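You operate a simulated robot arm through the tools that you are given. There is no shell and no other tool. Be economical: measure what you need, move in short steps, check, and stop when the job is done.

You run a simulated robot arm. Do the job below in one go: nothing can be reset, and whatever is moved stays where it is left.

## Task
Unlock and open the door by the bench, stand the brown case on the high shelf, switch the lamp on.
Fine: leave the door open. Set down upright: what you pick out.
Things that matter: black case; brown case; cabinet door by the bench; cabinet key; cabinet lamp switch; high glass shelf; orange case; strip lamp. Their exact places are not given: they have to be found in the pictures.

The check looks at the end state, three seconds after you hand in, the way a careful person would. Anything else that was tipped, shoved, dropped, spilled or broken makes it a failure.

## Robot
A 6-joint arm with a two-finger parallel gripper on a trunk, on a base that drives. Base frame: it is fixed to the floor where the robot stands at the start and does not move with it; the origin is under the middle of the robot, x ahead of it, y to its left, z up. Readings come in mm, degrees, newtons and seconds.
With the tool pointing down near the work surface it reaches from about 140 to 840 mm from the robot's upright axis, wherever it stands. Its first joint turns from -166.0 to 166.0 degrees. Places, roughly: black case, brown case, orange case [-250, 1250, 750]; cabinet door by the bench [700, -100, 700]; cabinet key [600, 0, 600]; cabinet lamp switch [500, 500, 700]; high glass shelf [700, 100, 800]; strip lamp [1600, -1100, 0]. Payload 3.91 kg.
The tool frame sits at the grasp point between the pads (the TCP): z along the fingers, y along the line on which they close. The tips reach 30 mm beyond it. The gripper opens to 110 mm. The fingers are 20 mm wide and 10 mm thick; the gripper's body (48 by 112 mm) begins 55 mm behind the TCP.
Orientation is that of the tool frame in the base frame, as a unit quaternion [x, y, z, w]. With the fingers straight down and closing along the base's y, the tool's x points along the base's -x, its y along +y and its z along -z.

## Interface
- The arm moves only by the tool play_rows. Its argument "targets" is a list of rows, each an object (a shift or turn left out is 0, a gripper value left out holds the last) with "grip": the finger opening in mm, from 0 to 110; "travel": the shift along the tool's x, y, z in mm, a list of three; "turn": the turn, a rotation vector about the tool's x, y, z in degrees, a list of three. In form: [{"grip": grip, "travel": [tx, ty, tz], "turn": [ax, ay, az]}, ...]. A call has 1 to 8 rows; each row shifts and turns the commanded pose from where the row before left it, along the tool's axes as they then stand. A row lasts 0.2 s, in which the tool goes at most 50 mm and 8.6 degrees; a call with a longer step from one row to the next is refused whole, and so is a gripper value outside its range. A pose out of reach is approached as far as the arm can. The call stops where the force on the tool passes 90 N (or 10 N more than at its start, if that is more) or the arm is blocked; 0.2 s more then pass. Each finger travels about 108 mm/s and halts on what it meets, pressing with about 37 N; the grip force reading is that of the motor and also rises with nothing between the fingers. The clock runs only during rows and for 0.2 s after the last one: add rows that do not move to give the fingers time. It gives the time, the measured TCP pose, the force on the tool (base axes), the opening and the grip force at its end, in the units of the frame above (readings bear some noise), with the torque about the TCP (base axes, N m) and any sound that the robot's microphone picked up.
- Cameras (640 x 400 px; columns grow to the right, rows downward): "scene" is now at [-116.3, 35.4, 1482.7]; the picture's right is [0.53, -0.85, 0.00], its down [-0.69, -0.44, -0.57] and it looks along [0.48, 0.30, -0.82] (base axes); focal length 214 px, centre (320, 200). "wrist" rides on the gripper at [77, 7, -114] in the tool frame; the picture's right is [-0.09, 1.00, 0.00], its down [-0.80, -0.07, -0.59] and it looks along [-0.59, -0.05, 0.80] (tool axes); focal length 270 px, centre (320, 200).
- snapshot(camera): a new picture of that camera. No time passes.
- lift_body(by): slides the trunk up (or, below 0, down) by that many mm; the arm and the scene camera ride with it, the base frame stays. It gives what a move gives, with no picture.
- steer(legs): drives the robot by 1 to 6 legs, each [ahead, left, turn to the left] in mm, mm and degrees, along the robot's own axes; the way and the turn of a leg run together, so that a leg with both is an arc; at most 1500 mm and 180 degrees a leg. The arm and the cameras ride along, it lands a little off, and it stops where it bumps. It gives what a move gives.
- pan_tilt(pan, tilt): turns the head with the scene camera to pan (to the left, within 86 degrees either way) and tilt (down, from -29 to 69), counted from straight ahead of the robot. It gives what a move gives.
- locate(camera, pixels): for up to 12 pixels [column, row] of the newest picture of that camera ("zoom" is the newest enlarged one), the place [x, y, z] in the base frame of the surface seen there, good to about 2 mm, but the place of the scene camera against the robot may be out by one fixed shift of up to 12 mm in any direction. No time passes.
- enlarge(camera, box): a new picture of the part [left, top, right, bottom] of that camera's present view, enlarged. No time passes.
- job_done(): hands the job in; it is judged then, once.

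Keep the steps short. Do not move on a guess: measure, check each grasp and each placing, and mend mistakes. In all there are 80 turns and 52 pictures (those below and enlarged ones count). Leave the gripper open and the arm clear of the work at the hand-in unless told otherwise, and finish with a single line.

The tools are called by a JSON object that holds its "api" and its "payload". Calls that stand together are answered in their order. play_rows: Moves the arm, as the interface text tells. Its arguments: {"type":"object","properties":{"targets":{"type":"array"}},"required":["targets"]} The other tools are called the same way: lift_body (by) slides the trunk up or down; steer (legs) drives the base; pan_tilt (pan, tilt) turns the head that bears the scene camera; snapshot (camera) takes a picture; locate (camera, pixels) gives the place of the surface under pixels of a picture; enlarge (camera, box) takes an enlarged picture of a part of a camera's view; job_done () hands the job in.

At the start:

```text
time: 0.0
tool_pos: [324.7, 240.6, 1010.7]
tcp_rot: [-0.001, 1.0, 0.0, 0.0]
wrist_force: [-0.2, 0.3, 0.0]
ft_torque: [-0.01, -0.02, 0.02]
width: 110.1
grip_force: 0.1
trunk travel left (down, up): [-450.0, 90.0]
robot x, y, heading: [-0.5, 0.6, 0.0]
head pan, tilt: [32.2, 55.1]
```

scene: 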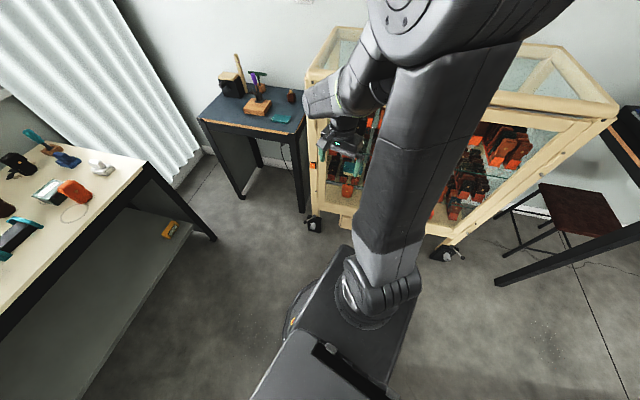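
wrist: 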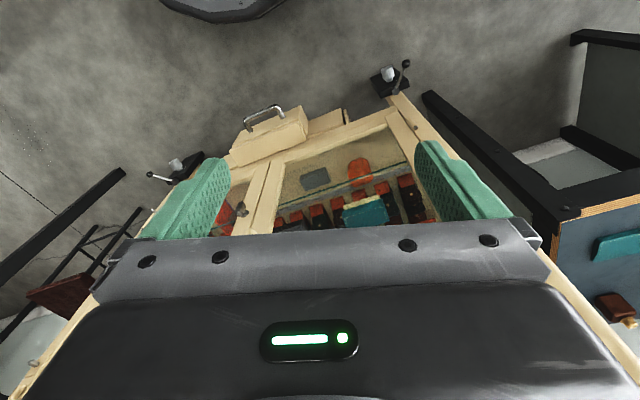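

The arm hides much of the scene camera's view, so I turn the head to look straight at the cabinet with less tilt, then take a picture.

{"api": "pan_tilt", "payload": {"pan": 0, "tilt": 35}}

{"api": "snapshot", "payload": {"camera": "scene"}}

{"api": "pan_tilt", "payload": {"pan": 80, "tilt": 35}}

{"api": "snapshot", "payload": {"camera": "scene"}}

```text
time: 1.0
tool_pos: [325.2, 241.0, 1010.8]
tcp_rot: [0.0, 1.0, 0.0, 0.0]
wrist_force: [0.4, 0.1, 0.1]
ft_torque: [0.0, -0.01, 0.03]
width: 110.1
grip_force: 0.1
trunk travel left (down, up): [-450.0, 90.0]
robot x, y, heading: [0.9, 2.1, 0.0]
head pan, tilt: [0.0, 35.0]
```

```text
49 pictures are left
```

scene: 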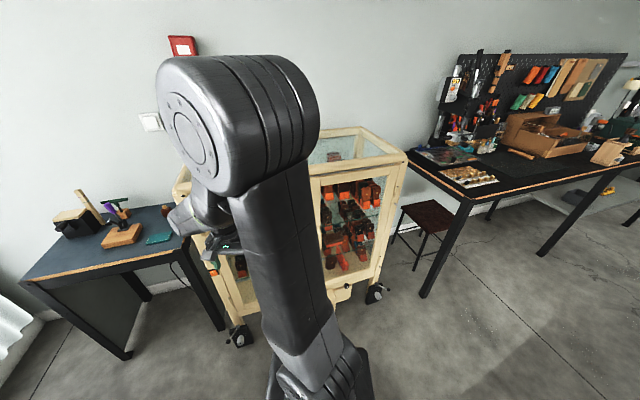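

```text
time: 2.5
tool_pos: [324.2, 241.3, 1011.2]
tcp_rot: [0.0, 1.0, 0.0, 0.0]
wrist_force: [1.1, 0.7, -0.1]
ft_torque: [0.02, -0.01, 0.0]
width: 109.9
grip_force: 0.1
trunk travel left (down, up): [-450.0, 90.0]
robot x, y, heading: [-1.3, -2.4, 0.1]
head pan, tilt: [80.0, 35.0]
```

```text
48 pictures are left
```

scene: 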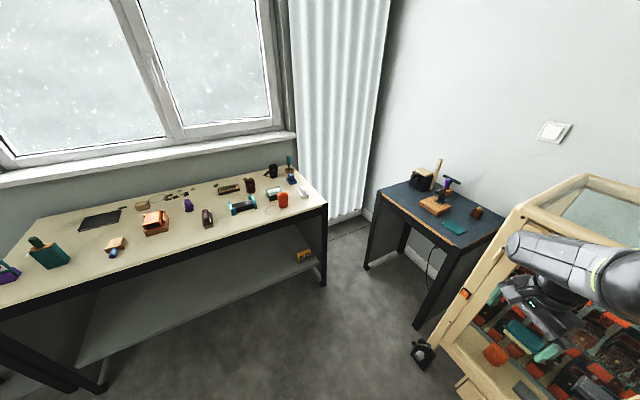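

The long table (left) carries the cases; I enlarge it, and also the cabinet's left side where an orange rocker shows at about (465,292).

{"api": "enlarge", "payload": {"camera": "scene", "box": [70, 140, 330, 290]}}

{"api": "locate", "payload": {"camera": "scene", "pixels": [[465, 292], [155, 220], [207, 217], [283, 200], [50, 255], [247, 184], [325, 200], [25, 300], [415, 325], [485, 340], [522, 205], [640, 200]]}}

{"api": "enlarge", "payload": {"camera": "scene", "box": [400, 170, 640, 400]}}

```text
2.46 times, centred on (200, 215) of scene
```

zoom: 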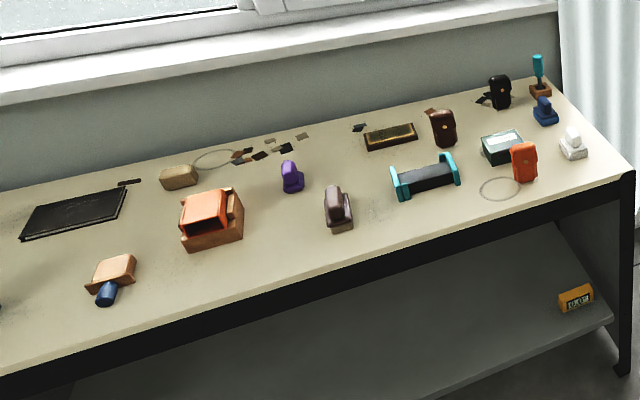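

```text
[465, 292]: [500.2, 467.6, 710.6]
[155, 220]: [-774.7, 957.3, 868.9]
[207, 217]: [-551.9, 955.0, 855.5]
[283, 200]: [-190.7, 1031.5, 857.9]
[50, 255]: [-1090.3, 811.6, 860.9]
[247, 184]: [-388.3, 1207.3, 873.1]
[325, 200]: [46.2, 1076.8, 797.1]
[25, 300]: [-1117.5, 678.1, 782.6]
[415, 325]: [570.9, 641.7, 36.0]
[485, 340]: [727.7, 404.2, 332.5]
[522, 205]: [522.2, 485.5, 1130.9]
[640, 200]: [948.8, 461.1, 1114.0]
```

```text
1.74 times, centred on (520, 285) of scene
```

zoom: 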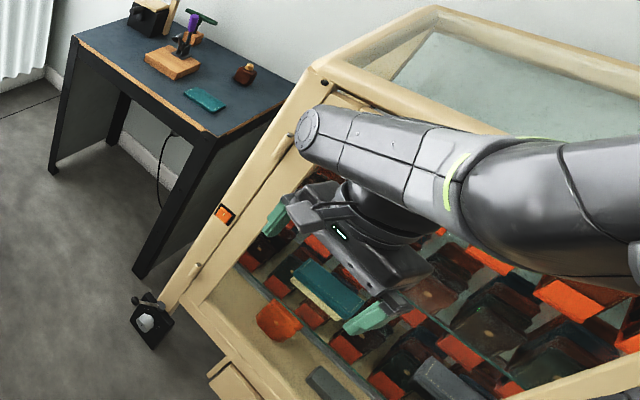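

The brown case stands on the long table, around [-390,1205]. The lamp switch is on the cabinet's left front post at about [500,468,711]. The arm blocks the view of the doors, so I swing it to the left around the robot's axis and look ahead again.

{"api": "play_rows", "payload": {"targets": [{"travel": [31.5, 37.5, 0], "turn": [0, 0, -7]}, {"travel": [31.5, 37.5, 0], "turn": [0, 0, -7]}, {"travel": [31.5, 37.5, 0], "turn": [0, 0, -7]}, {"travel": [31.5, 37.5, 0], "turn": [0, 0, -7]}, {"travel": [31.5, 37.5, 0], "turn": [0, 0, -7]}, {"travel": [31.5, 37.5, 0], "turn": [0, 0, -7]}, {"travel": [31.5, 37.5, 0], "turn": [0, 0, -7]}, {"travel": [31.5, 37.5, 0], "turn": [0, 0, -7]}]}}

{"api": "pan_tilt", "payload": {"pan": 0, "tilt": 45}}

{"api": "snapshot", "payload": {"camera": "scene"}}

```text
time: 4.3
tool_pos: [-16.2, 401.6, 1013.6]
tcp_rot: [-0.47, 0.882, -0.001, 0.001]
wrist_force: [-0.5, -0.5, 0.3]
ft_torque: [0.03, 0.0, 0.01]
width: 110.0
grip_force: 0.1
trunk travel left (down, up): [-450.0, 90.0]
robot x, y, heading: [0.9, 2.7, -0.1]
head pan, tilt: [80.0, 35.0]
```

```text
time: 5.8
tool_pos: [-14.0, 402.3, 1012.0]
tcp_rot: [-0.47, 0.883, 0.0, -0.001]
wrist_force: [0.3, 0.9, -0.8]
ft_torque: [0.02, 0.03, 0.0]
width: 110.1
grip_force: 0.1
trunk travel left (down, up): [-450.0, 90.0]
robot x, y, heading: [-2.0, -0.4, -0.1]
head pan, tilt: [0.0, 45.0]
```

```text
45 pictures are left
```

scene: 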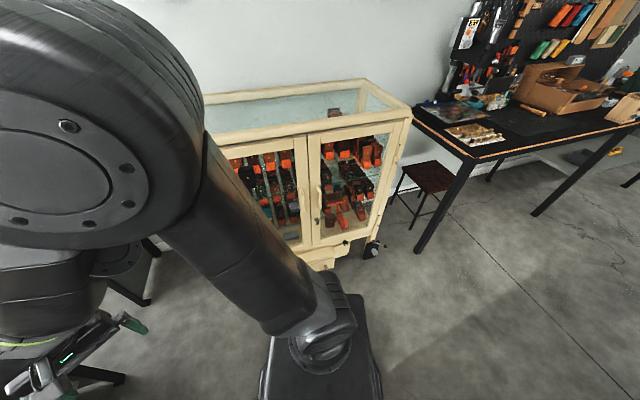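

The right door (next to the pegboard bench) is now in view; I enlarge it to find the handle, key, hinges and shelf.

{"api": "enlarge", "payload": {"camera": "scene", "box": [220, 80, 420, 280]}}

{"api": "locate", "payload": {"camera": "scene", "pixels": [[323, 190], [346, 243], [313, 150], [405, 125], [374, 228], [318, 240], [300, 150], [325, 265], [390, 155], [330, 170], [345, 220], [360, 160]]}}

```text
2.00 times, centred on (320, 180) of scene
```

zoom: 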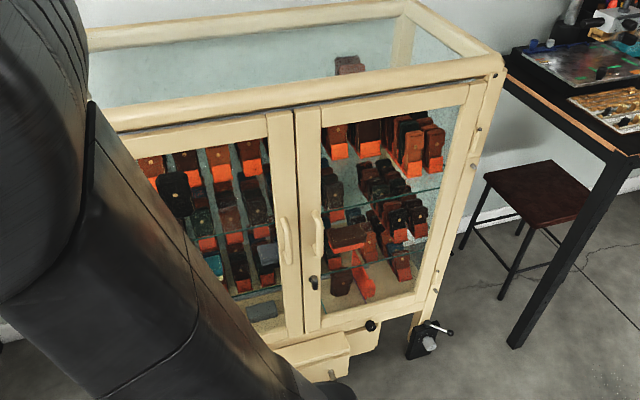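

```text
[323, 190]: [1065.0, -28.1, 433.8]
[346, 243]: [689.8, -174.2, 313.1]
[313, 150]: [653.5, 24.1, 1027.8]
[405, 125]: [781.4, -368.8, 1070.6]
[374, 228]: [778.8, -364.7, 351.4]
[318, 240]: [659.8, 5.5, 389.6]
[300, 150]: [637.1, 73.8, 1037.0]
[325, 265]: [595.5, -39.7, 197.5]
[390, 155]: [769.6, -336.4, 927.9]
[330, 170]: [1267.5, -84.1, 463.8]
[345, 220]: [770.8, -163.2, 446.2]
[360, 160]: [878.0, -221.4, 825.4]
```

The cabinet stands turned about 18°. I enlarge the middle stile further for the handle and key.

{"api": "enlarge", "payload": {"camera": "scene", "box": [300, 175, 364, 215]}}

{"api": "locate", "payload": {"camera": "zoom", "pixels": [[180, 125], [190, 190], [180, 60], [200, 20], [130, 150], [170, 380], [160, 300], [240, 300], [60, 150], [230, 150]]}}

```text
10.00 times, centred on (332, 195) of scene
```

zoom: 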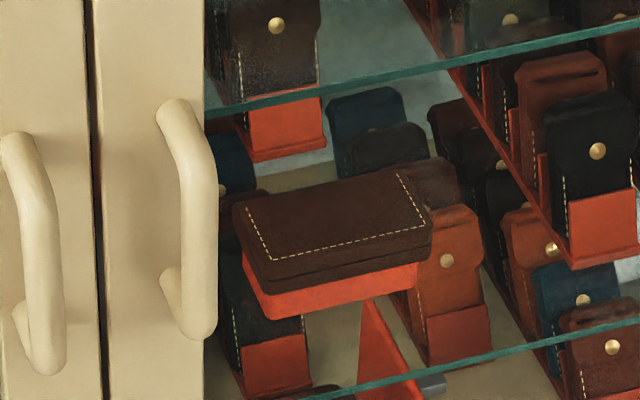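

```text
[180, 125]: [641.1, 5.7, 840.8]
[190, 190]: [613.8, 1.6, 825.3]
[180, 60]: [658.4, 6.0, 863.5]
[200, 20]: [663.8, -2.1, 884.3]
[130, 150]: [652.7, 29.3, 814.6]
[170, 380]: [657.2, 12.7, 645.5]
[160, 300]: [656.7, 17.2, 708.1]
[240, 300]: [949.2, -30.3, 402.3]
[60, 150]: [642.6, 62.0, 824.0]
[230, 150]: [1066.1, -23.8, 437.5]
```

Handles are clear. The key should be lower on that stile near scene (317,221); I enlarge there.

{"api": "enlarge", "payload": {"camera": "scene", "box": [296, 205, 344, 235]}}

{"api": "locate", "payload": {"camera": "zoom", "pixels": [[250, 190], [280, 215], [290, 240], [300, 220], [310, 210], [230, 100], [230, 300], [200, 200], [320, 200]]}}

```text
13.33 times, centred on (320, 220) of scene
```

zoom: 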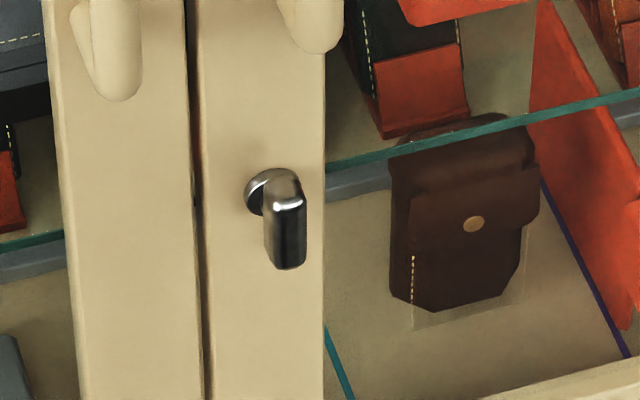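

```text
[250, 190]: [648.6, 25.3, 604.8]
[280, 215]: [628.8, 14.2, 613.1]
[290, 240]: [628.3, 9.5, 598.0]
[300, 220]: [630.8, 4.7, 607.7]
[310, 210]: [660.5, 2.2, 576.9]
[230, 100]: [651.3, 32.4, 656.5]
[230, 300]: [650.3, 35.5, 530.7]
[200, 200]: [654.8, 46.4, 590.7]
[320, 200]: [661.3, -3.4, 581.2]
```

The key sits upright in the lock near [640,15,600], below the right door's handle. Now I look to the right for the stool (in the door's swing) and the strip lamp.

{"api": "pan_tilt", "payload": {"pan": -35, "tilt": 40}}

{"api": "snapshot", "payload": {"camera": "scene"}}

{"api": "locate", "payload": {"camera": "scene", "pixels": [[150, 120], [165, 165], [200, 170], [230, 160], [350, 175], [400, 160], [320, 250], [270, 130]]}}

```text
time: 6.8
tool_pos: [-16.3, 403.4, 1012.4]
tcp_rot: [-0.469, 0.883, 0.0, 0.0]
wrist_force: [0.3, -0.6, -0.1]
ft_torque: [-0.01, -0.01, 0.0]
width: 109.8
grip_force: 0.0
trunk travel left (down, up): [-450.0, 90.0]
robot x, y, heading: [2.8, 1.1, 0.1]
head pan, tilt: [-35.0, 40.0]
```

```text
41 pictures are left
```

scene: 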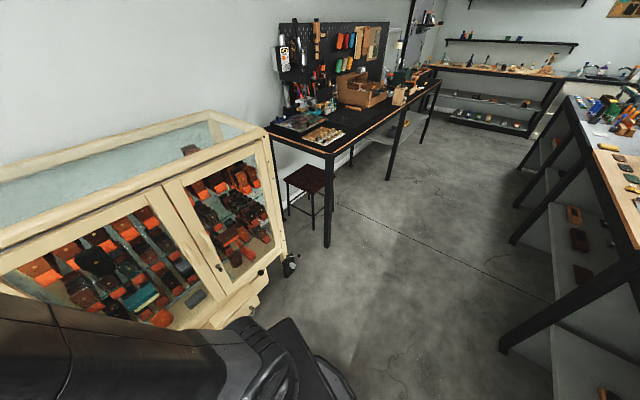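

```text
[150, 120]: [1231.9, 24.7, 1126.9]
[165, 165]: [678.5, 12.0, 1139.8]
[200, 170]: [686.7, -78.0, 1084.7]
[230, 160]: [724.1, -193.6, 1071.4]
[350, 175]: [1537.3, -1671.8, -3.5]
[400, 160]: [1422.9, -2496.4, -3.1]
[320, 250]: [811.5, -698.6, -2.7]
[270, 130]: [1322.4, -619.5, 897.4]
```

The front is clear, and the stool lies outside the door's swing. No lamp is visible yet. I keep the base here and swing the arm back to the front, rolling the wrist so the camera will be on top when the tool goes horizontal. I also lower the trunk by 200.

{"api": "play_rows", "payload": {"targets": [{"travel": [-26.3, -41.3, 0], "turn": [0, 0, 8.5]}, {"travel": [-27.4, -40.6, 0], "turn": [0, 0, 8.5]}, {"travel": [-28.5, -39.9, 0], "turn": [0, 0, 8.5]}, {"travel": [-29.5, -39.1, 0], "turn": [0, 0, 8.5]}, {"travel": [-30.5, -38.3, 0], "turn": [0, 0, 8.5]}, {"travel": [-31.5, -37.5, 0], "turn": [0, 0, 8.5]}, {"travel": [-32.5, -36.7, 0], "turn": [0, 0, 8.5]}, {"travel": [-33.4, -35.8, 0], "turn": [0, 0, 8.5]}]}}

{"api": "play_rows", "payload": {"targets": [{"travel": [-34.3, -34.9, 0], "turn": [0, 0, 8.5]}, {"travel": [-35.2, -34.0, 0], "turn": [0, 0, 8.5]}, {"travel": [-36.1, -33.1, 0], "turn": [0, 0, 8.5]}, {"travel": [-37.0, -32.1, 0], "turn": [0, 0, 8.5]}, {"travel": [-37.8, -31.2, 0], "turn": [0, 0, 8.5]}, {"travel": [-38.6, -30.2, 0], "turn": [0, 0, 8.5]}, {"turn": [0, 0, 8.5]}, {"turn": [0, 0, 8.5]}]}}

{"api": "lift_body", "payload": {"by": -200}}

{"api": "play_rows", "payload": {"targets": [{"turn": [0, 0, 8.5]}, {"turn": [0, 0, 8.5]}, {"turn": [0, 0, 8.5]}, {"turn": [0, 0, 8.5]}, {"turn": [0, 0, 8.5]}, {"turn": [0, 0, 8.5]}, {"turn": [0, 0, 8.5]}, {"turn": [0, 0, 8.5]}]}}

```text
time: 8.6
tool_pos: [323.7, 236.2, 1011.0]
tcp_rot: [0.106, 0.994, 0.0, 0.0]
wrist_force: [-0.2, 0.3, 0.4]
ft_torque: [0.0, -0.03, -0.01]
width: 110.1
grip_force: 0.1
trunk travel left (down, up): [-450.0, 90.0]
robot x, y, heading: [3.3, 3.3, 0.1]
head pan, tilt: [-35.0, 40.0]
```

```text
time: 10.4
tool_pos: [396.0, -40.8, 1011.2]
tcp_rot: [0.644, 0.765, 0.0, 0.0]
wrist_force: [-0.2, -0.6, 0.2]
ft_torque: [-0.06, -0.02, 0.0]
width: 110.1
grip_force: 0.0
trunk travel left (down, up): [-450.0, 90.0]
robot x, y, heading: [-0.1, 2.1, -0.2]
head pan, tilt: [-35.0, 40.0]
```

```text
time: 12.6
tool_pos: [397.3, -39.9, 811.4]
tcp_rot: [0.643, 0.766, 0.0, 0.0]
wrist_force: [-0.5, -0.3, 0.6]
ft_torque: [0.02, 0.01, 0.0]
width: 110.1
grip_force: 0.1
trunk travel left (down, up): [-250.0, 290.0]
robot x, y, heading: [3.0, -2.4, 0.1]
head pan, tilt: [-35.0, 40.0]
```

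```text
time: 14.4
tool_pos: [396.3, -39.3, 811.2]
tcp_rot: [0.961, 0.275, 0.0, 0.0]
wrist_force: [0.6, 0.4, -0.5]
ft_torque: [-0.01, -0.01, -0.03]
width: 110.1
grip_force: 0.2
trunk travel left (down, up): [-250.0, 290.0]
robot x, y, heading: [1.5, 1.1, 0.0]
head pan, tilt: [-35.0, 40.0]
```

Now the remaining yaw (14.3°) and then the pitch about tool y toward horizontal.

{"api": "play_rows", "payload": {"targets": [{"turn": [0, 0, 7.15]}, {"turn": [0, 0, 7.15]}, {"turn": [0, 8.5, 0]}, {"turn": [0, 8.5, 0]}, {"turn": [0, 8.5, 0]}, {"turn": [0, 8.5, 0]}, {"turn": [0, 8.5, 0]}, {"turn": [0, 8.5, 0]}]}}

{"api": "play_rows", "payload": {"targets": [{"turn": [0, 8.5, 0]}, {"turn": [0, 8.5, 0]}, {"turn": [0, 8.5, 0]}, {"turn": [0, 8.5, 0]}, {"turn": [0, 5, 0]}]}}

{"api": "snapshot", "payload": {"camera": "wrist"}}

```text
time: 16.2
tool_pos: [397.8, -39.2, 811.6]
tcp_rot: [0.892, 0.138, 0.426, -0.066]
wrist_force: [0.2, -0.2, 0.0]
ft_torque: [-0.03, 0.01, 0.03]
width: 109.8
grip_force: 0.0
trunk travel left (down, up): [-250.0, 290.0]
robot x, y, heading: [0.2, -1.0, -0.1]
head pan, tilt: [-35.0, 40.0]
```

```text
time: 17.4
tool_pos: [397.2, -40.0, 811.7]
tcp_rot: [0.699, 0.109, 0.699, -0.109]
wrist_force: [-0.1, 0.7, 0.3]
ft_torque: [0.01, -0.03, 0.07]
width: 109.9
grip_force: 0.0
trunk travel left (down, up): [-250.0, 290.0]
robot x, y, heading: [1.7, 4.1, 0.1]
head pan, tilt: [-35.0, 40.0]
```

```text
40 pictures are left
```

wrist: 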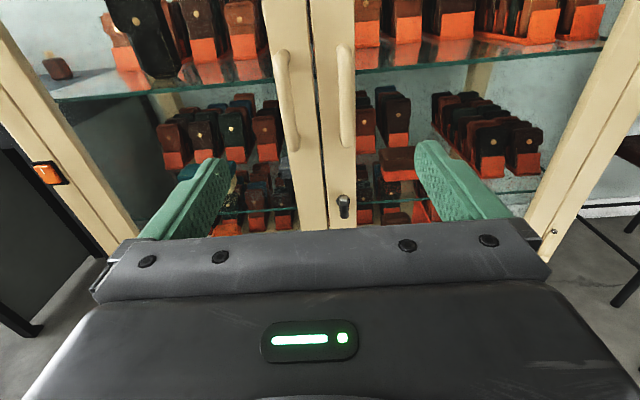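

The tool is level and facing the doors; key at (343,205), right handle (346,95), switch (47,173). I measure them with the wrist camera.

{"api": "locate", "payload": {"camera": "wrist", "pixels": [[343, 202], [344, 213], [333, 200], [346, 60], [346, 95], [345, 135], [330, 120], [555, 140], [47, 173], [420, 70], [320, 180], [315, 80]]}}

{"api": "enlarge", "payload": {"camera": "wrist", "box": [304, 185, 368, 225]}}

{"api": "enlarge", "payload": {"camera": "wrist", "box": [20, 150, 84, 190]}}

```text
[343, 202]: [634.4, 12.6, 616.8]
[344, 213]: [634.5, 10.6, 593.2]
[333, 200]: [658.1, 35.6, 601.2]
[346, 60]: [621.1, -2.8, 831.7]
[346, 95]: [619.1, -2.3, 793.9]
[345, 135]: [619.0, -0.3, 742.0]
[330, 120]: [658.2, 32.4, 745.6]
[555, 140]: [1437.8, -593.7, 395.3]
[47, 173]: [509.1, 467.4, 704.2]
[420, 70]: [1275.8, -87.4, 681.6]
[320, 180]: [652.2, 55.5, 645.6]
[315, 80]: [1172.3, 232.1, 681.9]
```

```text
10.00 times, centred on (336, 205) of wrist
```

zoom: 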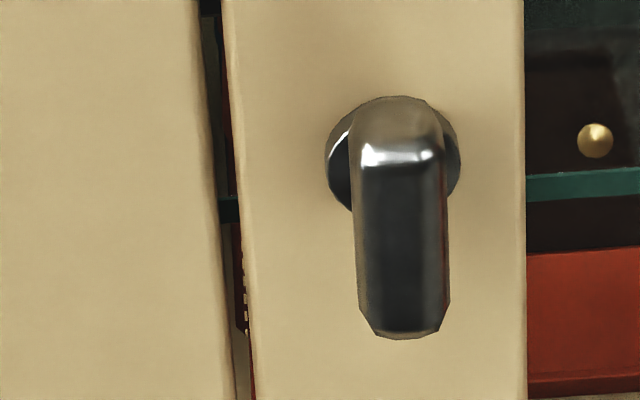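

```text
10.00 times, centred on (52, 170) of wrist
```

zoom: 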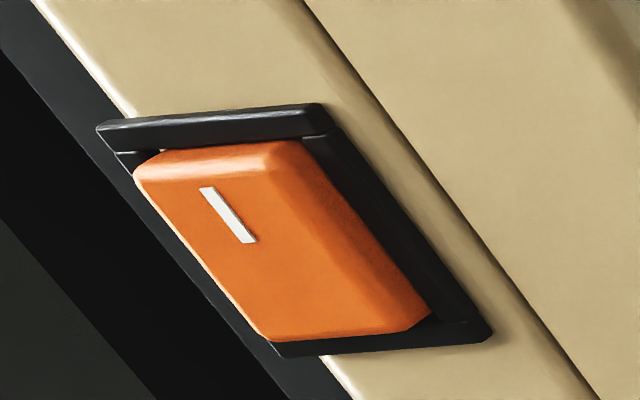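

Key bow: 15 mm wide, ~34 tall, centred on the axis at about [635,10.5,600], front 29 mm off the door face. The switch has an "I" on its upper half. I go down 211 and right 24, then part of the way forward, narrowing the fingers, and check.

{"api": "play_rows", "payload": {"targets": [{"grip": 50, "travel": [-42.3, 4.8, 0]}, {"travel": [-42.3, 4.8, 0]}, {"travel": [-42.3, 4.8, 0]}, {"travel": [-42.3, 4.8, 0]}, {"travel": [-42.3, 4.8, 0]}, {"travel": [0, 0, 48]}, {"travel": [0, 0, 48]}, {"travel": [0, 0, 48]}]}}

{"api": "snapshot", "payload": {"camera": "wrist"}}

```text
time: 18.7
tool_pos: [409.0, -53.5, 660.3]
tcp_rot: [0.698, 0.113, 0.7, -0.102]
wrist_force: [0.4, 0.7, 1.1]
ft_torque: [0.01, 0.01, 0.01]
width: 50.1
grip_force: 0.1
trunk travel left (down, up): [-250.0, 290.0]
robot x, y, heading: [-0.8, 1.6, -0.1]
head pan, tilt: [-35.0, 40.0]
stopped in row 6: the arm was blocked; the commanded pose is now the measured one
```

```text
37 pictures are left
```

wrist: 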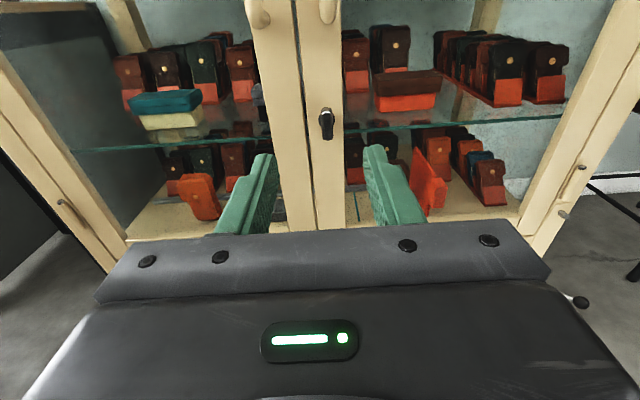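

The arm was blocked at z=660 (folded close to its column). I lift the tool 40 relative, move forward 60, and lower the trunk by 100 instead.

{"api": "play_rows", "payload": {"targets": [{"travel": [20, 0, 30]}, {"travel": [20, 0, 30]}]}}

{"api": "lift_body", "payload": {"by": -100}}

{"api": "snapshot", "payload": {"camera": "wrist"}}

```text
time: 19.3
tool_pos: [465.8, -35.3, 700.6]
tcp_rot: [0.698, 0.111, 0.7, -0.102]
wrist_force: [-0.2, -0.7, 1.0]
ft_torque: [-0.03, 0.0, 0.02]
width: 50.2
grip_force: 0.1
trunk travel left (down, up): [-250.0, 290.0]
robot x, y, heading: [2.9, 2.2, 0.1]
head pan, tilt: [-35.0, 40.0]
```

```text
time: 20.6
tool_pos: [466.0, -34.7, 600.2]
tcp_rot: [0.698, 0.111, 0.7, -0.102]
wrist_force: [-0.1, 0.8, -0.9]
ft_torque: [0.0, 0.01, -0.04]
width: 50.1
grip_force: 0.1
trunk travel left (down, up): [-150.0, 390.0]
robot x, y, heading: [0.3, -1.5, -0.3]
head pan, tilt: [-35.0, 40.0]
```

```text
36 pictures are left
```

wrist: 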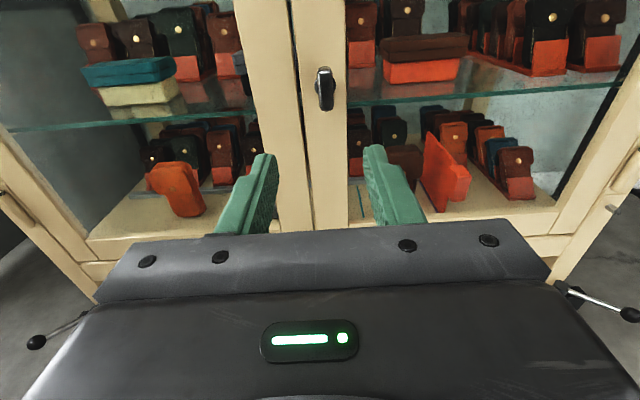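

I locate the key from here.

{"api": "locate", "payload": {"camera": "wrist", "pixels": [[324, 75], [324, 90], [324, 103], [318, 90], [330, 90], [305, 100], [341, 100], [300, 150]]}}

{"api": "enlarge", "payload": {"camera": "wrist", "box": [292, 70, 356, 110]}}

```text
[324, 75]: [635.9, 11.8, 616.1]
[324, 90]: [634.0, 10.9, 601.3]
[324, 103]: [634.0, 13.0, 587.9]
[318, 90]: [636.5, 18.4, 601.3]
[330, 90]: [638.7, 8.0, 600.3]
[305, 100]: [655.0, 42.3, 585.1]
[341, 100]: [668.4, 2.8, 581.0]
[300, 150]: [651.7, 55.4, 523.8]
```

```text
10.00 times, centred on (324, 90) of wrist
```

zoom: 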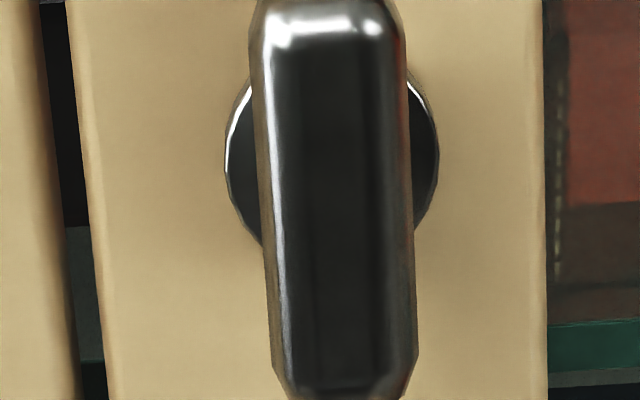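

Key centre ~[635,11,601]: 6.7 mm to the tool's right and its front 175 ahead of the TCP. I advance 163 with fingers at 50 and then close.

{"api": "play_rows", "payload": {"targets": [{"travel": [0.5, 6.7, 40]}, {"travel": [0, 0, 40]}, {"travel": [0, 0, 40]}, {"travel": [0, 0, 25]}, {"travel": [0, 0, 18]}]}}

{"api": "snapshot", "payload": {"camera": "wrist"}}

```text
time: 21.8
tool_pos: [624.2, 8.8, 599.3]
tcp_rot: [0.698, 0.112, 0.7, -0.102]
wrist_force: [-0.4, 0.7, 0.6]
ft_torque: [0.01, -0.02, -0.02]
width: 50.1
grip_force: 0.0
trunk travel left (down, up): [-150.0, 390.0]
robot x, y, heading: [1.6, -3.3, 0.3]
head pan, tilt: [-35.0, 40.0]
```

```text
34 pictures are left
```

wrist: 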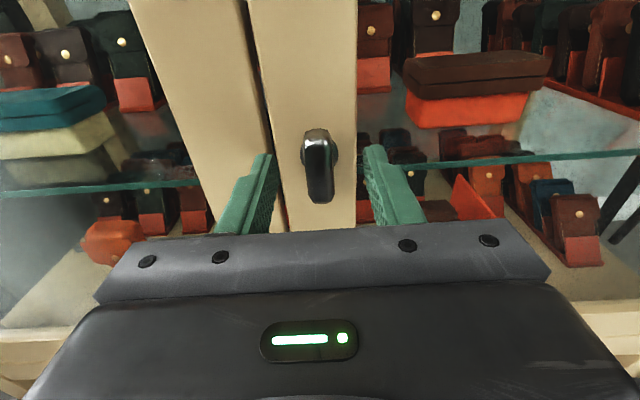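

The fingers straddle the key at (320,165). I close on it.

{"api": "play_rows", "payload": {"targets": [{"grip": 30}, {"grip": 10}, {"grip": 8}, {"grip": 8}]}}

```text
time: 22.8
tool_pos: [624.4, 8.1, 600.2]
tcp_rot: [0.698, 0.114, 0.7, -0.103]
wrist_force: [2.4, 2.4, -0.5]
ft_torque: [-0.03, 0.08, 0.67]
width: 16.0
grip_force: 45.2
trunk travel left (down, up): [-150.0, 390.0]
robot x, y, heading: [-2.7, -1.3, 0.1]
head pan, tilt: [-35.0, 40.0]
```

The key is held (16 mm). I try turning clockwise a little and read the torque.

{"api": "play_rows", "payload": {"targets": [{"turn": [0, 0, 8]}, {"turn": [0, 0, 8]}]}}

```text
time: 23.4
tool_pos: [623.1, 8.4, 599.8]
tcp_rot: [0.707, 0.014, 0.678, -0.199]
wrist_force: [3.6, 5.4, -2.2]
ft_torque: [-1.53, -0.15, 0.67]
width: 20.9
grip_force: 45.2
trunk travel left (down, up): [-150.0, 390.0]
robot x, y, heading: [-5.3, -1.5, 0.1]
head pan, tilt: [-35.0, 40.0]
```

The torque rose to −1.5 N m and the opening widened: the key resists that way. I turn back and go counter-clockwise.

{"api": "play_rows", "payload": {"targets": [{"turn": [0, 0, -8]}, {"turn": [0, 0, -8]}, {"turn": [0, 0, -8]}, {"turn": [0, 0, -8]}]}}

```text
time: 24.4
tool_pos: [624.0, 8.6, 599.5]
tcp_rot: [0.675, 0.21, 0.707, -0.002]
wrist_force: [3.8, 8.5, 1.8]
ft_torque: [0.36, -1.12, 1.04]
width: 15.7
grip_force: 45.5
trunk travel left (down, up): [-150.0, 390.0]
robot x, y, heading: [-0.1, 3.3, 0.1]
head pan, tilt: [-35.0, 40.0]
```

It turns freely counter-clockwise (width stays 15.7). I continue toward 90°.

{"api": "play_rows", "payload": {"targets": [{"turn": [0, 0, -8]}, {"turn": [0, 0, -8]}, {"turn": [0, 0, -8]}, {"turn": [0, 0, -8]}, {"turn": [0, 0, -8]}, {"turn": [0, 0, -8]}, {"turn": [0, 0, -8]}]}}

{"api": "play_rows", "payload": {"targets": [{"turn": [0, 0, -8]}, {"turn": [0, 0, -8]}]}}

```text
time: 26.0
tool_pos: [624.4, 8.7, 600.1]
tcp_rot: [0.498, 0.502, 0.626, 0.329]
wrist_force: [-2.8, 12.8, 2.3]
ft_torque: [0.02, -0.17, 1.2]
width: 15.9
grip_force: 45.2
trunk travel left (down, up): [-150.0, 390.0]
robot x, y, heading: [-1.9, -2.4, -0.0]
head pan, tilt: [-35.0, 40.0]
```

```text
time: 26.6
tool_pos: [623.5, 8.3, 600.1]
tcp_rot: [0.423, 0.566, 0.573, 0.413]
wrist_force: [-1.5, 12.2, 1.6]
ft_torque: [0.03, -0.13, 1.22]
width: 15.9
grip_force: 45.2
trunk travel left (down, up): [-150.0, 390.0]
robot x, y, heading: [0.1, -1.3, -0.1]
head pan, tilt: [-35.0, 40.0]
```

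88° turned with little torque and no click yet; I go on a bit to find the stop.

{"api": "play_rows", "payload": {"targets": [{"turn": [0, 0, -4]}, {"turn": [0, 0, -4]}]}}

```text
time: 27.2
tool_pos: [624.5, 7.3, 599.6]
tcp_rot: [0.384, 0.594, 0.543, 0.452]
wrist_force: [-4.2, 12.4, 1.3]
ft_torque: [1.17, 0.33, 0.36]
width: 17.6
grip_force: 44.4
trunk travel left (down, up): [-150.0, 390.0]
robot x, y, heading: [0.1, -2.7, 0.2]
head pan, tilt: [-35.0, 40.0]
```

The stop is reached at about 90°. I relax the turn, open, back off 120, and look.

{"api": "play_rows", "payload": {"targets": [{"turn": [0, 0, 6]}, {"grip": 50}, {"grip": 50}, {"travel": [0, 0, -40]}, {"travel": [0, 0, -40]}, {"travel": [0, 0, -40], "turn": [0, 0, 6]}]}}

{"api": "play_rows", "payload": {"targets": [{"turn": [0, 0, 8.4]}, {"turn": [0, 0, 8.4]}, {"turn": [0, 0, 8.4]}, {"turn": [0, 0, 8.4]}, {"turn": [0, 0, 8.4]}, {"turn": [0, 0, 8.4]}, {"turn": [0, 0, 8.4]}, {"turn": [0, 0, 8.4]}]}}

{"api": "play_rows", "payload": {"targets": [{"turn": [0, 0, 8.4]}, {"turn": [0, 0, 8.4]}]}}

{"api": "lift_body", "payload": {"by": 190}}

{"api": "snapshot", "payload": {"camera": "wrist"}}

```text
time: 28.6
tool_pos: [510.6, -28.9, 600.0]
tcp_rot: [0.444, 0.55, 0.588, 0.392]
wrist_force: [-0.1, -0.2, 0.3]
ft_torque: [0.04, -0.03, -0.01]
width: 50.4
grip_force: 0.0
trunk travel left (down, up): [-150.0, 390.0]
robot x, y, heading: [-4.0, 0.7, 0.0]
head pan, tilt: [-35.0, 40.0]
```

```text
time: 30.4
tool_pos: [509.6, -27.6, 600.0]
tcp_rot: [0.674, 0.212, 0.707, 0.001]
wrist_force: [0.2, 0.7, 0.3]
ft_torque: [-0.02, 0.01, 0.02]
width: 50.2
grip_force: 0.2
trunk travel left (down, up): [-150.0, 390.0]
robot x, y, heading: [-1.3, 1.9, -0.1]
head pan, tilt: [-35.0, 40.0]
```

```text
time: 31.0
tool_pos: [510.4, -28.9, 601.7]
tcp_rot: [0.698, 0.111, 0.7, -0.103]
wrist_force: [0.3, 0.0, -0.5]
ft_torque: [-0.02, -0.02, 0.03]
width: 50.2
grip_force: 0.0
trunk travel left (down, up): [-150.0, 390.0]
robot x, y, heading: [-0.7, 1.3, -0.2]
head pan, tilt: [-35.0, 40.0]
```

```text
time: 33.1
tool_pos: [509.1, -29.1, 790.6]
tcp_rot: [0.698, 0.112, 0.7, -0.104]
wrist_force: [0.7, 0.1, -1.0]
ft_torque: [0.04, 0.01, -0.01]
width: 50.3
grip_force: 0.1
trunk travel left (down, up): [-340.0, 200.0]
robot x, y, heading: [1.7, 0.8, 0.0]
head pan, tilt: [-35.0, 40.0]
```

```text
33 pictures are left
```

wrist: 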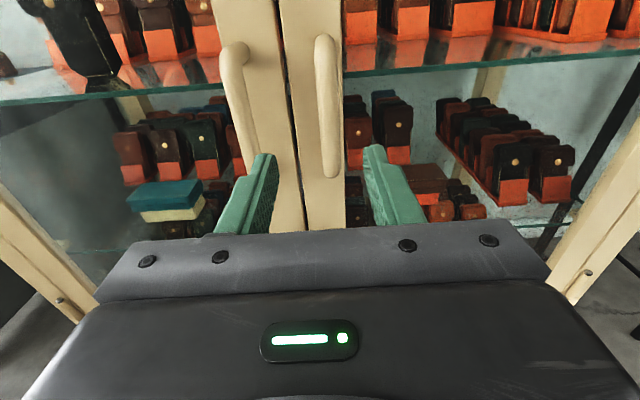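

Now the handle. I locate both handles' bars and the shelf edges.

{"api": "locate", "payload": {"camera": "wrist", "pixels": [[325, 60], [327, 110], [332, 160], [318, 110], [336, 110], [235, 70], [243, 110], [228, 70], [480, 60], [50, 97], [400, 52]]}}

```text
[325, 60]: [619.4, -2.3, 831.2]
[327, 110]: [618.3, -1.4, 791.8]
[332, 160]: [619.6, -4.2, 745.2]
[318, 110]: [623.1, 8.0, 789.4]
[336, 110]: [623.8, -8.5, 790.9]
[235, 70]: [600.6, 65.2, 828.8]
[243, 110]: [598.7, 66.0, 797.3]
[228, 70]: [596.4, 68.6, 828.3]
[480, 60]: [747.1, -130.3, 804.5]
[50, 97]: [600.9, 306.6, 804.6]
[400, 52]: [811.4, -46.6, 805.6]
```

Bar centre ~[622,-1], 6.8 mm right; I advance 113 and close on it at z≈790. The high shelf's surface is at z≈805.

{"api": "play_rows", "payload": {"targets": [{"travel": [0, 6.8, 40]}, {"travel": [0, 0, 40]}, {"travel": [0, 0, 33]}, {"grip": 25}, {"grip": 8}, {"grip": 8}]}}

```text
time: 34.5
tool_pos: [620.8, -2.5, 791.0]
tcp_rot: [0.698, 0.112, 0.7, -0.102]
wrist_force: [4.1, -8.4, 2.4]
ft_torque: [0.88, 0.48, -0.08]
width: 18.4
grip_force: 44.6
trunk travel left (down, up): [-340.0, 200.0]
robot x, y, heading: [-0.7, -0.9, -0.0]
head pan, tilt: [-35.0, 40.0]
```

The handle is gripped (18.4 mm). I start pulling gently along the door's arc (hinge at the right, radius ~372), 2 rows of 5°.

{"api": "play_rows", "payload": {"targets": [{"travel": [0, 2.4, -16], "turn": [2.5, 0, 0]}, {"travel": [0, 2.5, -16], "turn": [2.5, 0, 0]}, {"travel": [0, 5.3, -31.7], "turn": [5, 0, 0]}]}}

```text
time: 35.3
tool_pos: [562.6, -32.8, 790.5]
tcp_rot: [0.687, 0.172, 0.688, -0.161]
wrist_force: [2.6, -6.8, 5.9]
ft_torque: [1.07, 0.04, -0.37]
width: 18.4
grip_force: 44.9
trunk travel left (down, up): [-340.0, 200.0]
robot x, y, heading: [0.4, -2.1, -0.2]
head pan, tilt: [-35.0, 40.0]
```

The door moves with little force. I continue 20° more.

{"api": "play_rows", "payload": {"targets": [{"travel": [0, 5.4, -31.7], "turn": [5, 0, 0]}, {"travel": [0, 5.4, -31.7], "turn": [5, 0, 0]}, {"travel": [0, 5.4, -31.7], "turn": [5, 0, 0]}, {"travel": [0, 5.4, -31.7], "turn": [5, 0, 0]}]}}

{"api": "snapshot", "payload": {"camera": "scene"}}

```text
time: 36.3
tool_pos: [471.0, -121.2, 790.3]
tcp_rot: [0.648, 0.29, 0.646, -0.28]
wrist_force: [-15.3, 9.6, -8.9]
ft_torque: [0.88, 0.07, -0.12]
width: 18.7
grip_force: 45.1
trunk travel left (down, up): [-340.0, 200.0]
robot x, y, heading: [-1.5, -2.5, -0.1]
head pan, tilt: [-35.0, 40.0]
```

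```text
32 pictures are left
```

scene: 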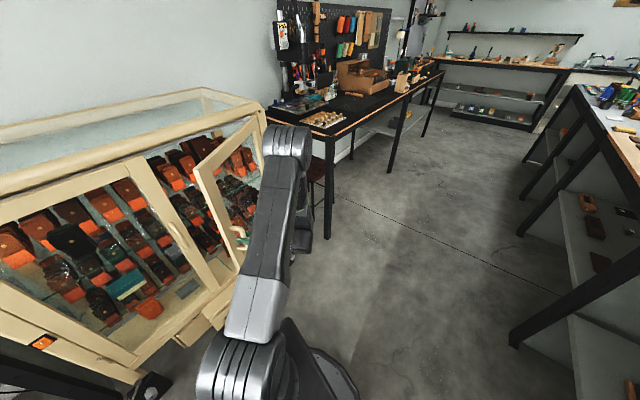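

The door is 30° open and follows the arc well. I continue another 30°.

{"api": "play_rows", "payload": {"targets": [{"travel": [0, 5.2, -31.8], "turn": [5, 0, 0]}, {"travel": [0, 5.2, -31.8], "turn": [5, 0, 0]}, {"travel": [0, 5.2, -31.8], "turn": [5, 0, 0]}, {"travel": [0, 5.2, -31.8], "turn": [5, 0, 0]}]}}

{"api": "play_rows", "payload": {"targets": [{"travel": [0, 5.2, -31.8], "turn": [5, 0, 0]}, {"travel": [0, 5.2, -31.8], "turn": [5, 0, 0]}, {"travel": [0, 5.2, -31.8], "turn": [5, 0, 0]}]}}

```text
time: 37.3
tool_pos: [410.3, -238.3, 792.4]
tcp_rot: [0.59, 0.398, 0.583, -0.391]
wrist_force: [-62.6, 20.2, -38.5]
ft_torque: [-0.01, -0.05, 0.58]
width: 18.8
grip_force: 44.8
trunk travel left (down, up): [-340.0, 200.0]
robot x, y, heading: [0.8, -3.3, 0.2]
head pan, tilt: [-35.0, 40.0]
```

```text
time: 38.1
tool_pos: [405.1, -257.4, 761.9]
tcp_rot: [0.544, 0.473, 0.528, -0.448]
wrist_force: [22.8, -5.4, 10.5]
ft_torque: [0.14, 0.13, -0.2]
width: 20.2
grip_force: 12.1
out of reach, approached as far as the arm can: row 2, 3
trunk travel left (down, up): [-340.0, 200.0]
robot x, y, heading: [1.2, -0.1, 0.1]
head pan, tilt: [-35.0, 40.0]
```

The arm ran out of reach there and the handle slid in the fingers. I open the gripper and look.

{"api": "play_rows", "payload": {"targets": [{"grip": 50}, {"grip": 60}, {"grip": 60}]}}

{"api": "snapshot", "payload": {"camera": "wrist"}}

{"api": "snapshot", "payload": {"camera": "scene"}}

```text
time: 38.9
tool_pos: [397.5, -257.6, 760.6]
tcp_rot: [0.543, 0.471, 0.528, -0.452]
wrist_force: [0.3, -0.2, -0.3]
ft_torque: [0.0, 0.0, 0.0]
width: 60.0
grip_force: 0.0
trunk travel left (down, up): [-340.0, 200.0]
robot x, y, heading: [1.3, 0.1, 0.2]
head pan, tilt: [-35.0, 40.0]
```

```text
31 pictures are left
```

wrist: 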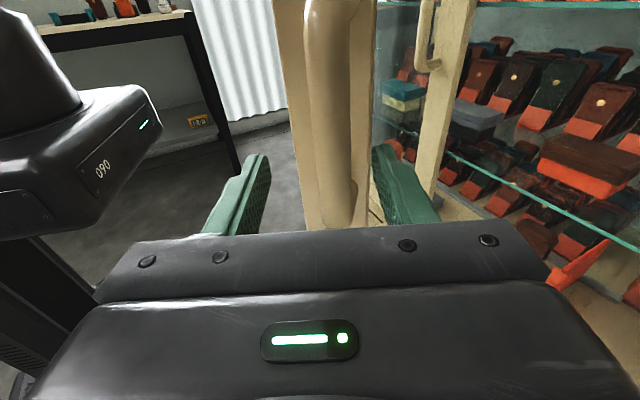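

```text
30 pictures are left
```

scene: 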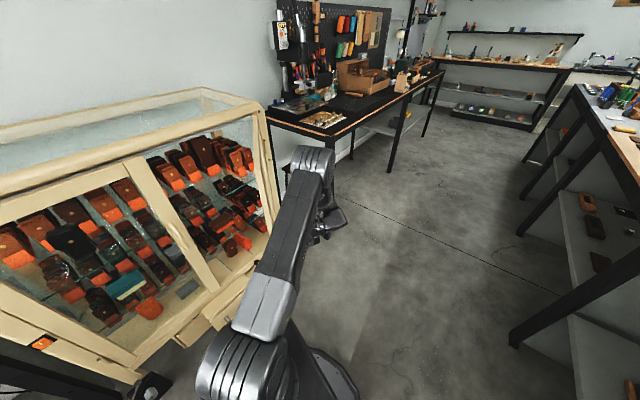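

The handle is free between the fingers (door about 55° open). I back the tool straight off 90, then drive the base back 250 so the arm has room to go round the door's edge and push it from inside.

{"api": "play_rows", "payload": {"targets": [{"travel": [0, 0, -30]}, {"travel": [0, 0, -30]}, {"travel": [0, 0, -40]}]}}

{"api": "steer", "payload": {"legs": [[-250, 0, 0]]}}

{"api": "pan_tilt", "payload": {"pan": -10, "tilt": 45}}

{"api": "snapshot", "payload": {"camera": "scene"}}

```text
time: 39.7
tool_pos: [377.0, -266.0, 728.5]
tcp_rot: [0.541, 0.471, 0.528, -0.455]
wrist_force: [30.1, -10.1, 18.9]
ft_torque: [0.04, -0.75, -1.29]
width: 75.2
grip_force: 14.9
out of reach, approached as far as the arm can: row 1, 2, 3
trunk travel left (down, up): [-340.0, 200.0]
robot x, y, heading: [0.2, -2.2, 0.1]
head pan, tilt: [-35.0, 40.0]
```

```text
time: 40.6
tool_pos: [367.5, -270.5, 728.5]
tcp_rot: [0.546, 0.475, 0.539, -0.431]
wrist_force: [53.0, -16.2, -8.1]
ft_torque: [-0.96, 0.44, -2.01]
width: 87.4
grip_force: 27.7
trunk travel left (down, up): [-340.0, 200.0]
robot x, y, heading: [-27.7, -3.0, -0.0]
head pan, tilt: [-35.0, 40.0]
stopped in leg 1: the force on the tool passed its limit (the readings are from after the stop); the commanded pose is now the measured one
```

```text
time: 41.5
tool_pos: [364.9, -270.0, 730.2]
tcp_rot: [0.546, 0.473, 0.54, -0.432]
wrist_force: [61.3, -17.5, -7.7]
ft_torque: [-0.59, 0.25, -2.23]
width: 91.3
grip_force: 31.3
trunk travel left (down, up): [-340.0, 200.0]
robot x, y, heading: [-27.3, -4.2, 0.3]
head pan, tilt: [-10.0, 45.0]
```

```text
29 pictures are left
```

scene: 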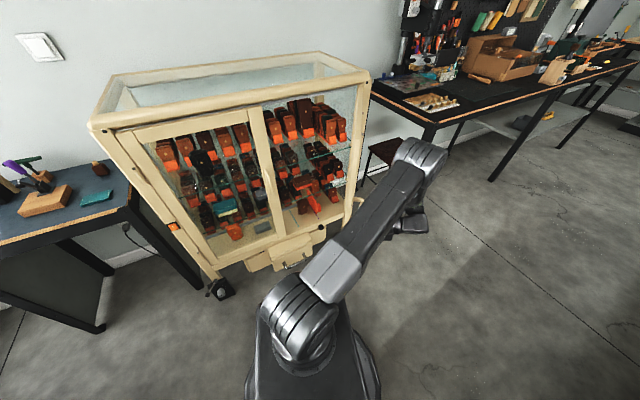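

The fingers are still hooked on the handle because the arm could not back off itself. I drive ahead 28 to relax the pull, and check the force.

{"api": "steer", "payload": {"legs": [[32, 0, 0]]}}

{"api": "snapshot", "payload": {"camera": "wrist"}}

```text
time: 42.4
tool_pos: [389.8, -269.4, 732.3]
tcp_rot: [0.543, 0.473, 0.539, -0.436]
wrist_force: [0.4, 0.5, -0.2]
ft_torque: [-0.02, 0.01, 0.04]
width: 60.0
grip_force: 0.1
trunk travel left (down, up): [-340.0, 200.0]
robot x, y, heading: [-0.4, -0.5, -0.1]
head pan, tilt: [-10.0, 45.0]
```

```text
28 pictures are left
```

wrist: 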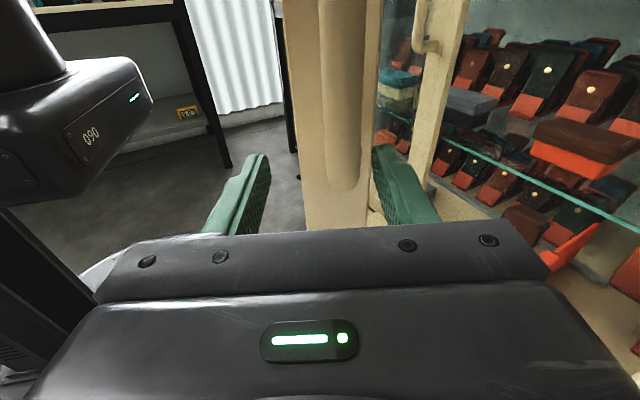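

The tension is gone. I now drive sideways to the right and slightly back, along the tool's axis, to slide the fingers off the handle.

{"api": "steer", "payload": {"legs": [[-19, -108, 0]]}}

{"api": "snapshot", "payload": {"camera": "wrist"}}

```text
time: 43.6
tool_pos: [372.3, -374.7, 733.2]
tcp_rot: [0.543, 0.474, 0.538, -0.437]
wrist_force: [-0.2, 0.7, 0.4]
ft_torque: [-0.01, 0.0, -0.01]
width: 59.8
grip_force: 0.0
trunk travel left (down, up): [-340.0, 200.0]
robot x, y, heading: [-16.3, -112.7, 0.1]
head pan, tilt: [-10.0, 45.0]
```

```text
27 pictures are left
```

wrist: 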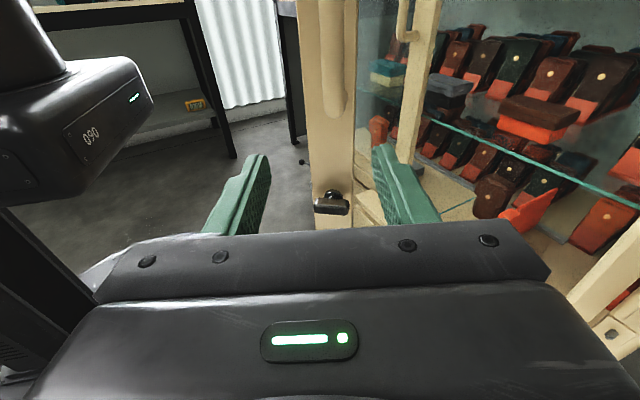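

Free now; the key lies across (unlocked). I measure where the door stands.

{"api": "locate", "payload": {"camera": "wrist", "pixels": [[303, 100], [309, 180], [350, 130], [354, 180], [338, 60], [332, 205], [610, 330], [590, 270]]}}

```text
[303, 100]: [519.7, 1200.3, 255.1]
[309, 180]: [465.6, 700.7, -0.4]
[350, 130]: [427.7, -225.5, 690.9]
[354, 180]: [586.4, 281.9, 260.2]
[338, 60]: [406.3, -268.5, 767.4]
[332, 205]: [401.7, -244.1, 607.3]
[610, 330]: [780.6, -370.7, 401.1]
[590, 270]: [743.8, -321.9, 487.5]
```

The door is ~53° open, its free end near [380,-210]. I back the base off 250 and left 213, then turn the tool clockwise to point to the right, for pushing the stile from inside.

{"api": "steer", "payload": {"legs": [[-250, 0, 0], [0, 213, 0]]}}

{"api": "play_rows", "payload": {"targets": [{"grip": 0, "turn": [-8.4, 0, 0]}, {"turn": [-8.4, 0, 0]}, {"turn": [-8.4, 0, 0]}, {"turn": [-8.4, 0, 0]}, {"turn": [-8.4, 0, 0]}, {"turn": [-8.4, 0, 0]}, {"turn": [-8.4, 0, 0]}, {"turn": [-8.4, 0, 0]}]}}

{"api": "play_rows", "payload": {"targets": [{"turn": [-8.4, 0, 0]}, {"turn": [-8.4, 0, 0]}, {"turn": [-8.4, 0, 0]}, {"turn": [-8.4, 0, 0]}, {"turn": [-8.4, 0, 0]}, {"turn": [-8.4, 0, 0]}, {"turn": [-8.4, 0, 0]}, {"turn": [-8.4, 0, 0]}]}}

```text
time: 46.6
tool_pos: [118.5, -166.0, 731.5]
tcp_rot: [0.544, 0.473, 0.54, -0.435]
wrist_force: [0.0, -0.4, 0.3]
ft_torque: [0.0, -0.01, 0.03]
width: 60.0
grip_force: 0.1
trunk travel left (down, up): [-340.0, 200.0]
robot x, y, heading: [-265.4, 100.8, -0.1]
head pan, tilt: [-10.0, 45.0]
```

```text
time: 48.4
tool_pos: [119.8, -165.6, 732.2]
tcp_rot: [0.695, 0.094, 0.711, -0.061]
wrist_force: [-0.2, 0.4, 0.1]
ft_torque: [-0.01, -0.03, 0.01]
width: 0.0
grip_force: 36.5
trunk travel left (down, up): [-340.0, 200.0]
robot x, y, heading: [-268.1, 104.6, 0.1]
head pan, tilt: [-10.0, 45.0]
```

```text
time: 50.2
tool_pos: [55.2, -234.4, 740.2]
tcp_rot: [0.618, -0.308, 0.646, 0.325]
wrist_force: [0.4, 0.2, 1.1]
ft_torque: [-0.01, 0.0, -0.02]
width: 0.1
grip_force: 37.1
out of reach, approached as far as the arm can: row 7, 8
trunk travel left (down, up): [-340.0, 200.0]
robot x, y, heading: [-266.7, 99.7, -0.1]
head pan, tilt: [-10.0, 45.0]
```

Reach is tight here; I shift the TCP left/forward, then complete the yaw to about −70°.

{"api": "play_rows", "payload": {"targets": [{"travel": [0, -46, -7]}, {"travel": [0, -46, -7]}, {"travel": [0, -46, -7]}, {"travel": [0, -46, -7]}, {"turn": [-6, 0, 0]}, {"turn": [-6, 0, 0]}, {"turn": [-6, 0, 0]}]}}

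{"api": "snapshot", "payload": {"camera": "scene"}}

```text
time: 51.8
tool_pos: [-64.1, -297.2, 751.7]
tcp_rot: [0.559, -0.407, 0.59, 0.418]
wrist_force: [0.4, -0.4, -0.2]
ft_torque: [-0.01, -0.02, -0.06]
width: 0.1
grip_force: 37.0
out of reach, approached as far as the arm can: row 1, 2, 3, 4, 5, 6, 7
trunk travel left (down, up): [-340.0, 200.0]
robot x, y, heading: [-264.8, 104.6, 0.1]
head pan, tilt: [-10.0, 45.0]
```

```text
26 pictures are left
```

scene: 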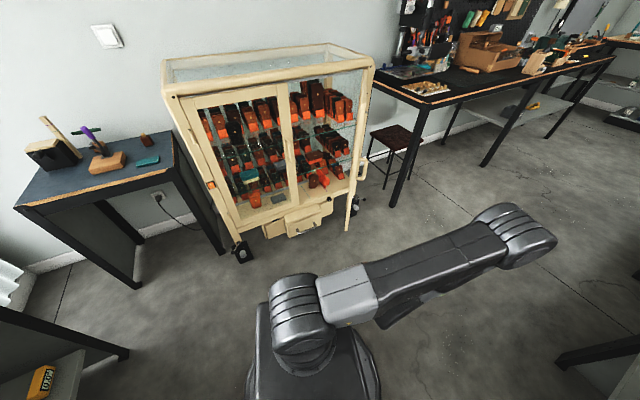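

The arm has swung to the right as a whole; that posture is fine. I swing it 26° back to the left about the robot axis, so the tool points about −45°, and then check.

{"api": "play_rows", "payload": {"targets": [{"travel": [0, -40.6, -7.3], "turn": [5.3, 0, 0]}, {"travel": [0, -40.6, -7.3], "turn": [5.3, 0, 0]}, {"travel": [0, -40.6, -7.3], "turn": [5.3, 0, 0]}, {"travel": [0, -40.6, -7.3], "turn": [5.3, 0, 0]}, {"travel": [0, -40.6, -7.3], "turn": [5.3, 0, 0]}]}}

```text
time: 53.0
tool_pos: [95.6, -193.7, 757.7]
tcp_rot: [0.638, -0.266, 0.665, 0.284]
wrist_force: [-0.5, 0.6, -0.6]
ft_torque: [-0.01, -0.01, -0.01]
width: 0.0
grip_force: 37.2
out of reach, approached as far as the arm can: row 1, 2, 3, 4, 5
trunk travel left (down, up): [-340.0, 200.0]
robot x, y, heading: [-267.8, 101.1, 0.1]
head pan, tilt: [-10.0, 45.0]
```

I test with a motionless row whether the commanded pose equals the measured one.

{"api": "play_rows", "payload": {"targets": [{"travel": [0, 0, 0]}, {"travel": [0, 0, 20]}]}}

```text
time: 53.6
tool_pos: [102.9, -209.8, 758.4]
tcp_rot: [0.637, -0.263, 0.667, 0.283]
wrist_force: [0.5, 0.8, 0.3]
ft_torque: [0.04, -0.01, 0.01]
width: 0.0
grip_force: 37.0
out of reach, approached as far as the arm can: row 2
trunk travel left (down, up): [-340.0, 200.0]
robot x, y, heading: [-266.9, 101.7, -0.1]
head pan, tilt: [-10.0, 45.0]
```

The wrist is at a limit in that direction. I swing the arm back to straight ahead of the robot; then I will turn the base itself to the right by 45°.

{"api": "play_rows", "payload": {"targets": [{"travel": [0, -47.9, -3.3], "turn": [7, 0, 0]}, {"travel": [0, -47.9, -3.3], "turn": [7, 0, 0]}, {"travel": [0, -47.9, -3.3], "turn": [7, 0, 0]}, {"travel": [0, -47.9, -3.3], "turn": [7, 0, 0]}, {"travel": [0, -47.9, -3.3], "turn": [7, 0, 0]}, {"travel": [0, -47.9, -3.3], "turn": [7, 0, 0]}, {"travel": [0, -47.9, -3.3], "turn": [7, 0, 0]}]}}

{"api": "steer", "payload": {"legs": [[0, 0, -45]]}}

```text
time: 55.2
tool_pos: [219.8, 92.6, 748.4]
tcp_rot: [0.697, 0.034, 0.716, -0.003]
wrist_force: [0.6, 0.4, 0.2]
ft_torque: [0.01, -0.01, 0.03]
width: 0.0
grip_force: 36.9
trunk travel left (down, up): [-340.0, 200.0]
robot x, y, heading: [-267.7, 105.3, -0.2]
head pan, tilt: [-10.0, 45.0]
```

```text
time: 57.7
tool_pos: [66.4, -253.1, 747.7]
tcp_rot: [0.656, -0.239, 0.661, 0.275]
wrist_force: [-1.0, -0.9, 0.1]
ft_torque: [-0.06, 0.01, -0.03]
width: 0.3
grip_force: 36.7
trunk travel left (down, up): [-340.0, 200.0]
robot x, y, heading: [-266.1, 100.6, -45.7]
head pan, tilt: [-10.0, 45.0]
```

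Now I drive left 301, then ahead 140, so the closed fingertips stand inside the door near its free stile, and look.

{"api": "steer", "payload": {"legs": [[0, 301, 0], [140, 0, 0]]}}

{"api": "snapshot", "payload": {"camera": "wrist"}}

```text
time: 60.7
tool_pos: [379.0, -142.0, 748.2]
tcp_rot: [0.656, -0.239, 0.661, 0.275]
wrist_force: [-0.5, -0.7, 0.2]
ft_torque: [0.06, 0.01, 0.01]
width: 0.0
grip_force: 36.6
trunk travel left (down, up): [-340.0, 200.0]
robot x, y, heading: [43.3, 211.2, -45.8]
head pan, tilt: [-10.0, 45.0]
```

```text
25 pictures are left
```

wrist: 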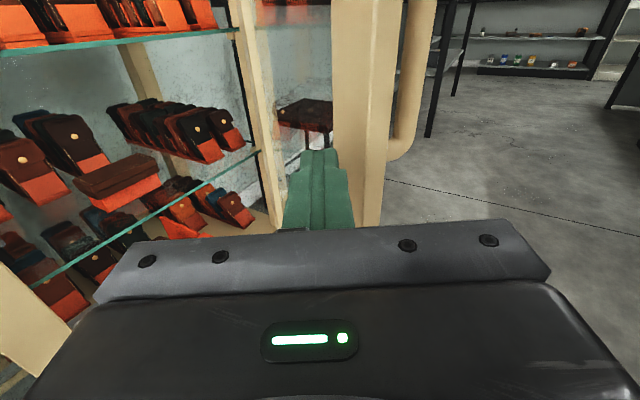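

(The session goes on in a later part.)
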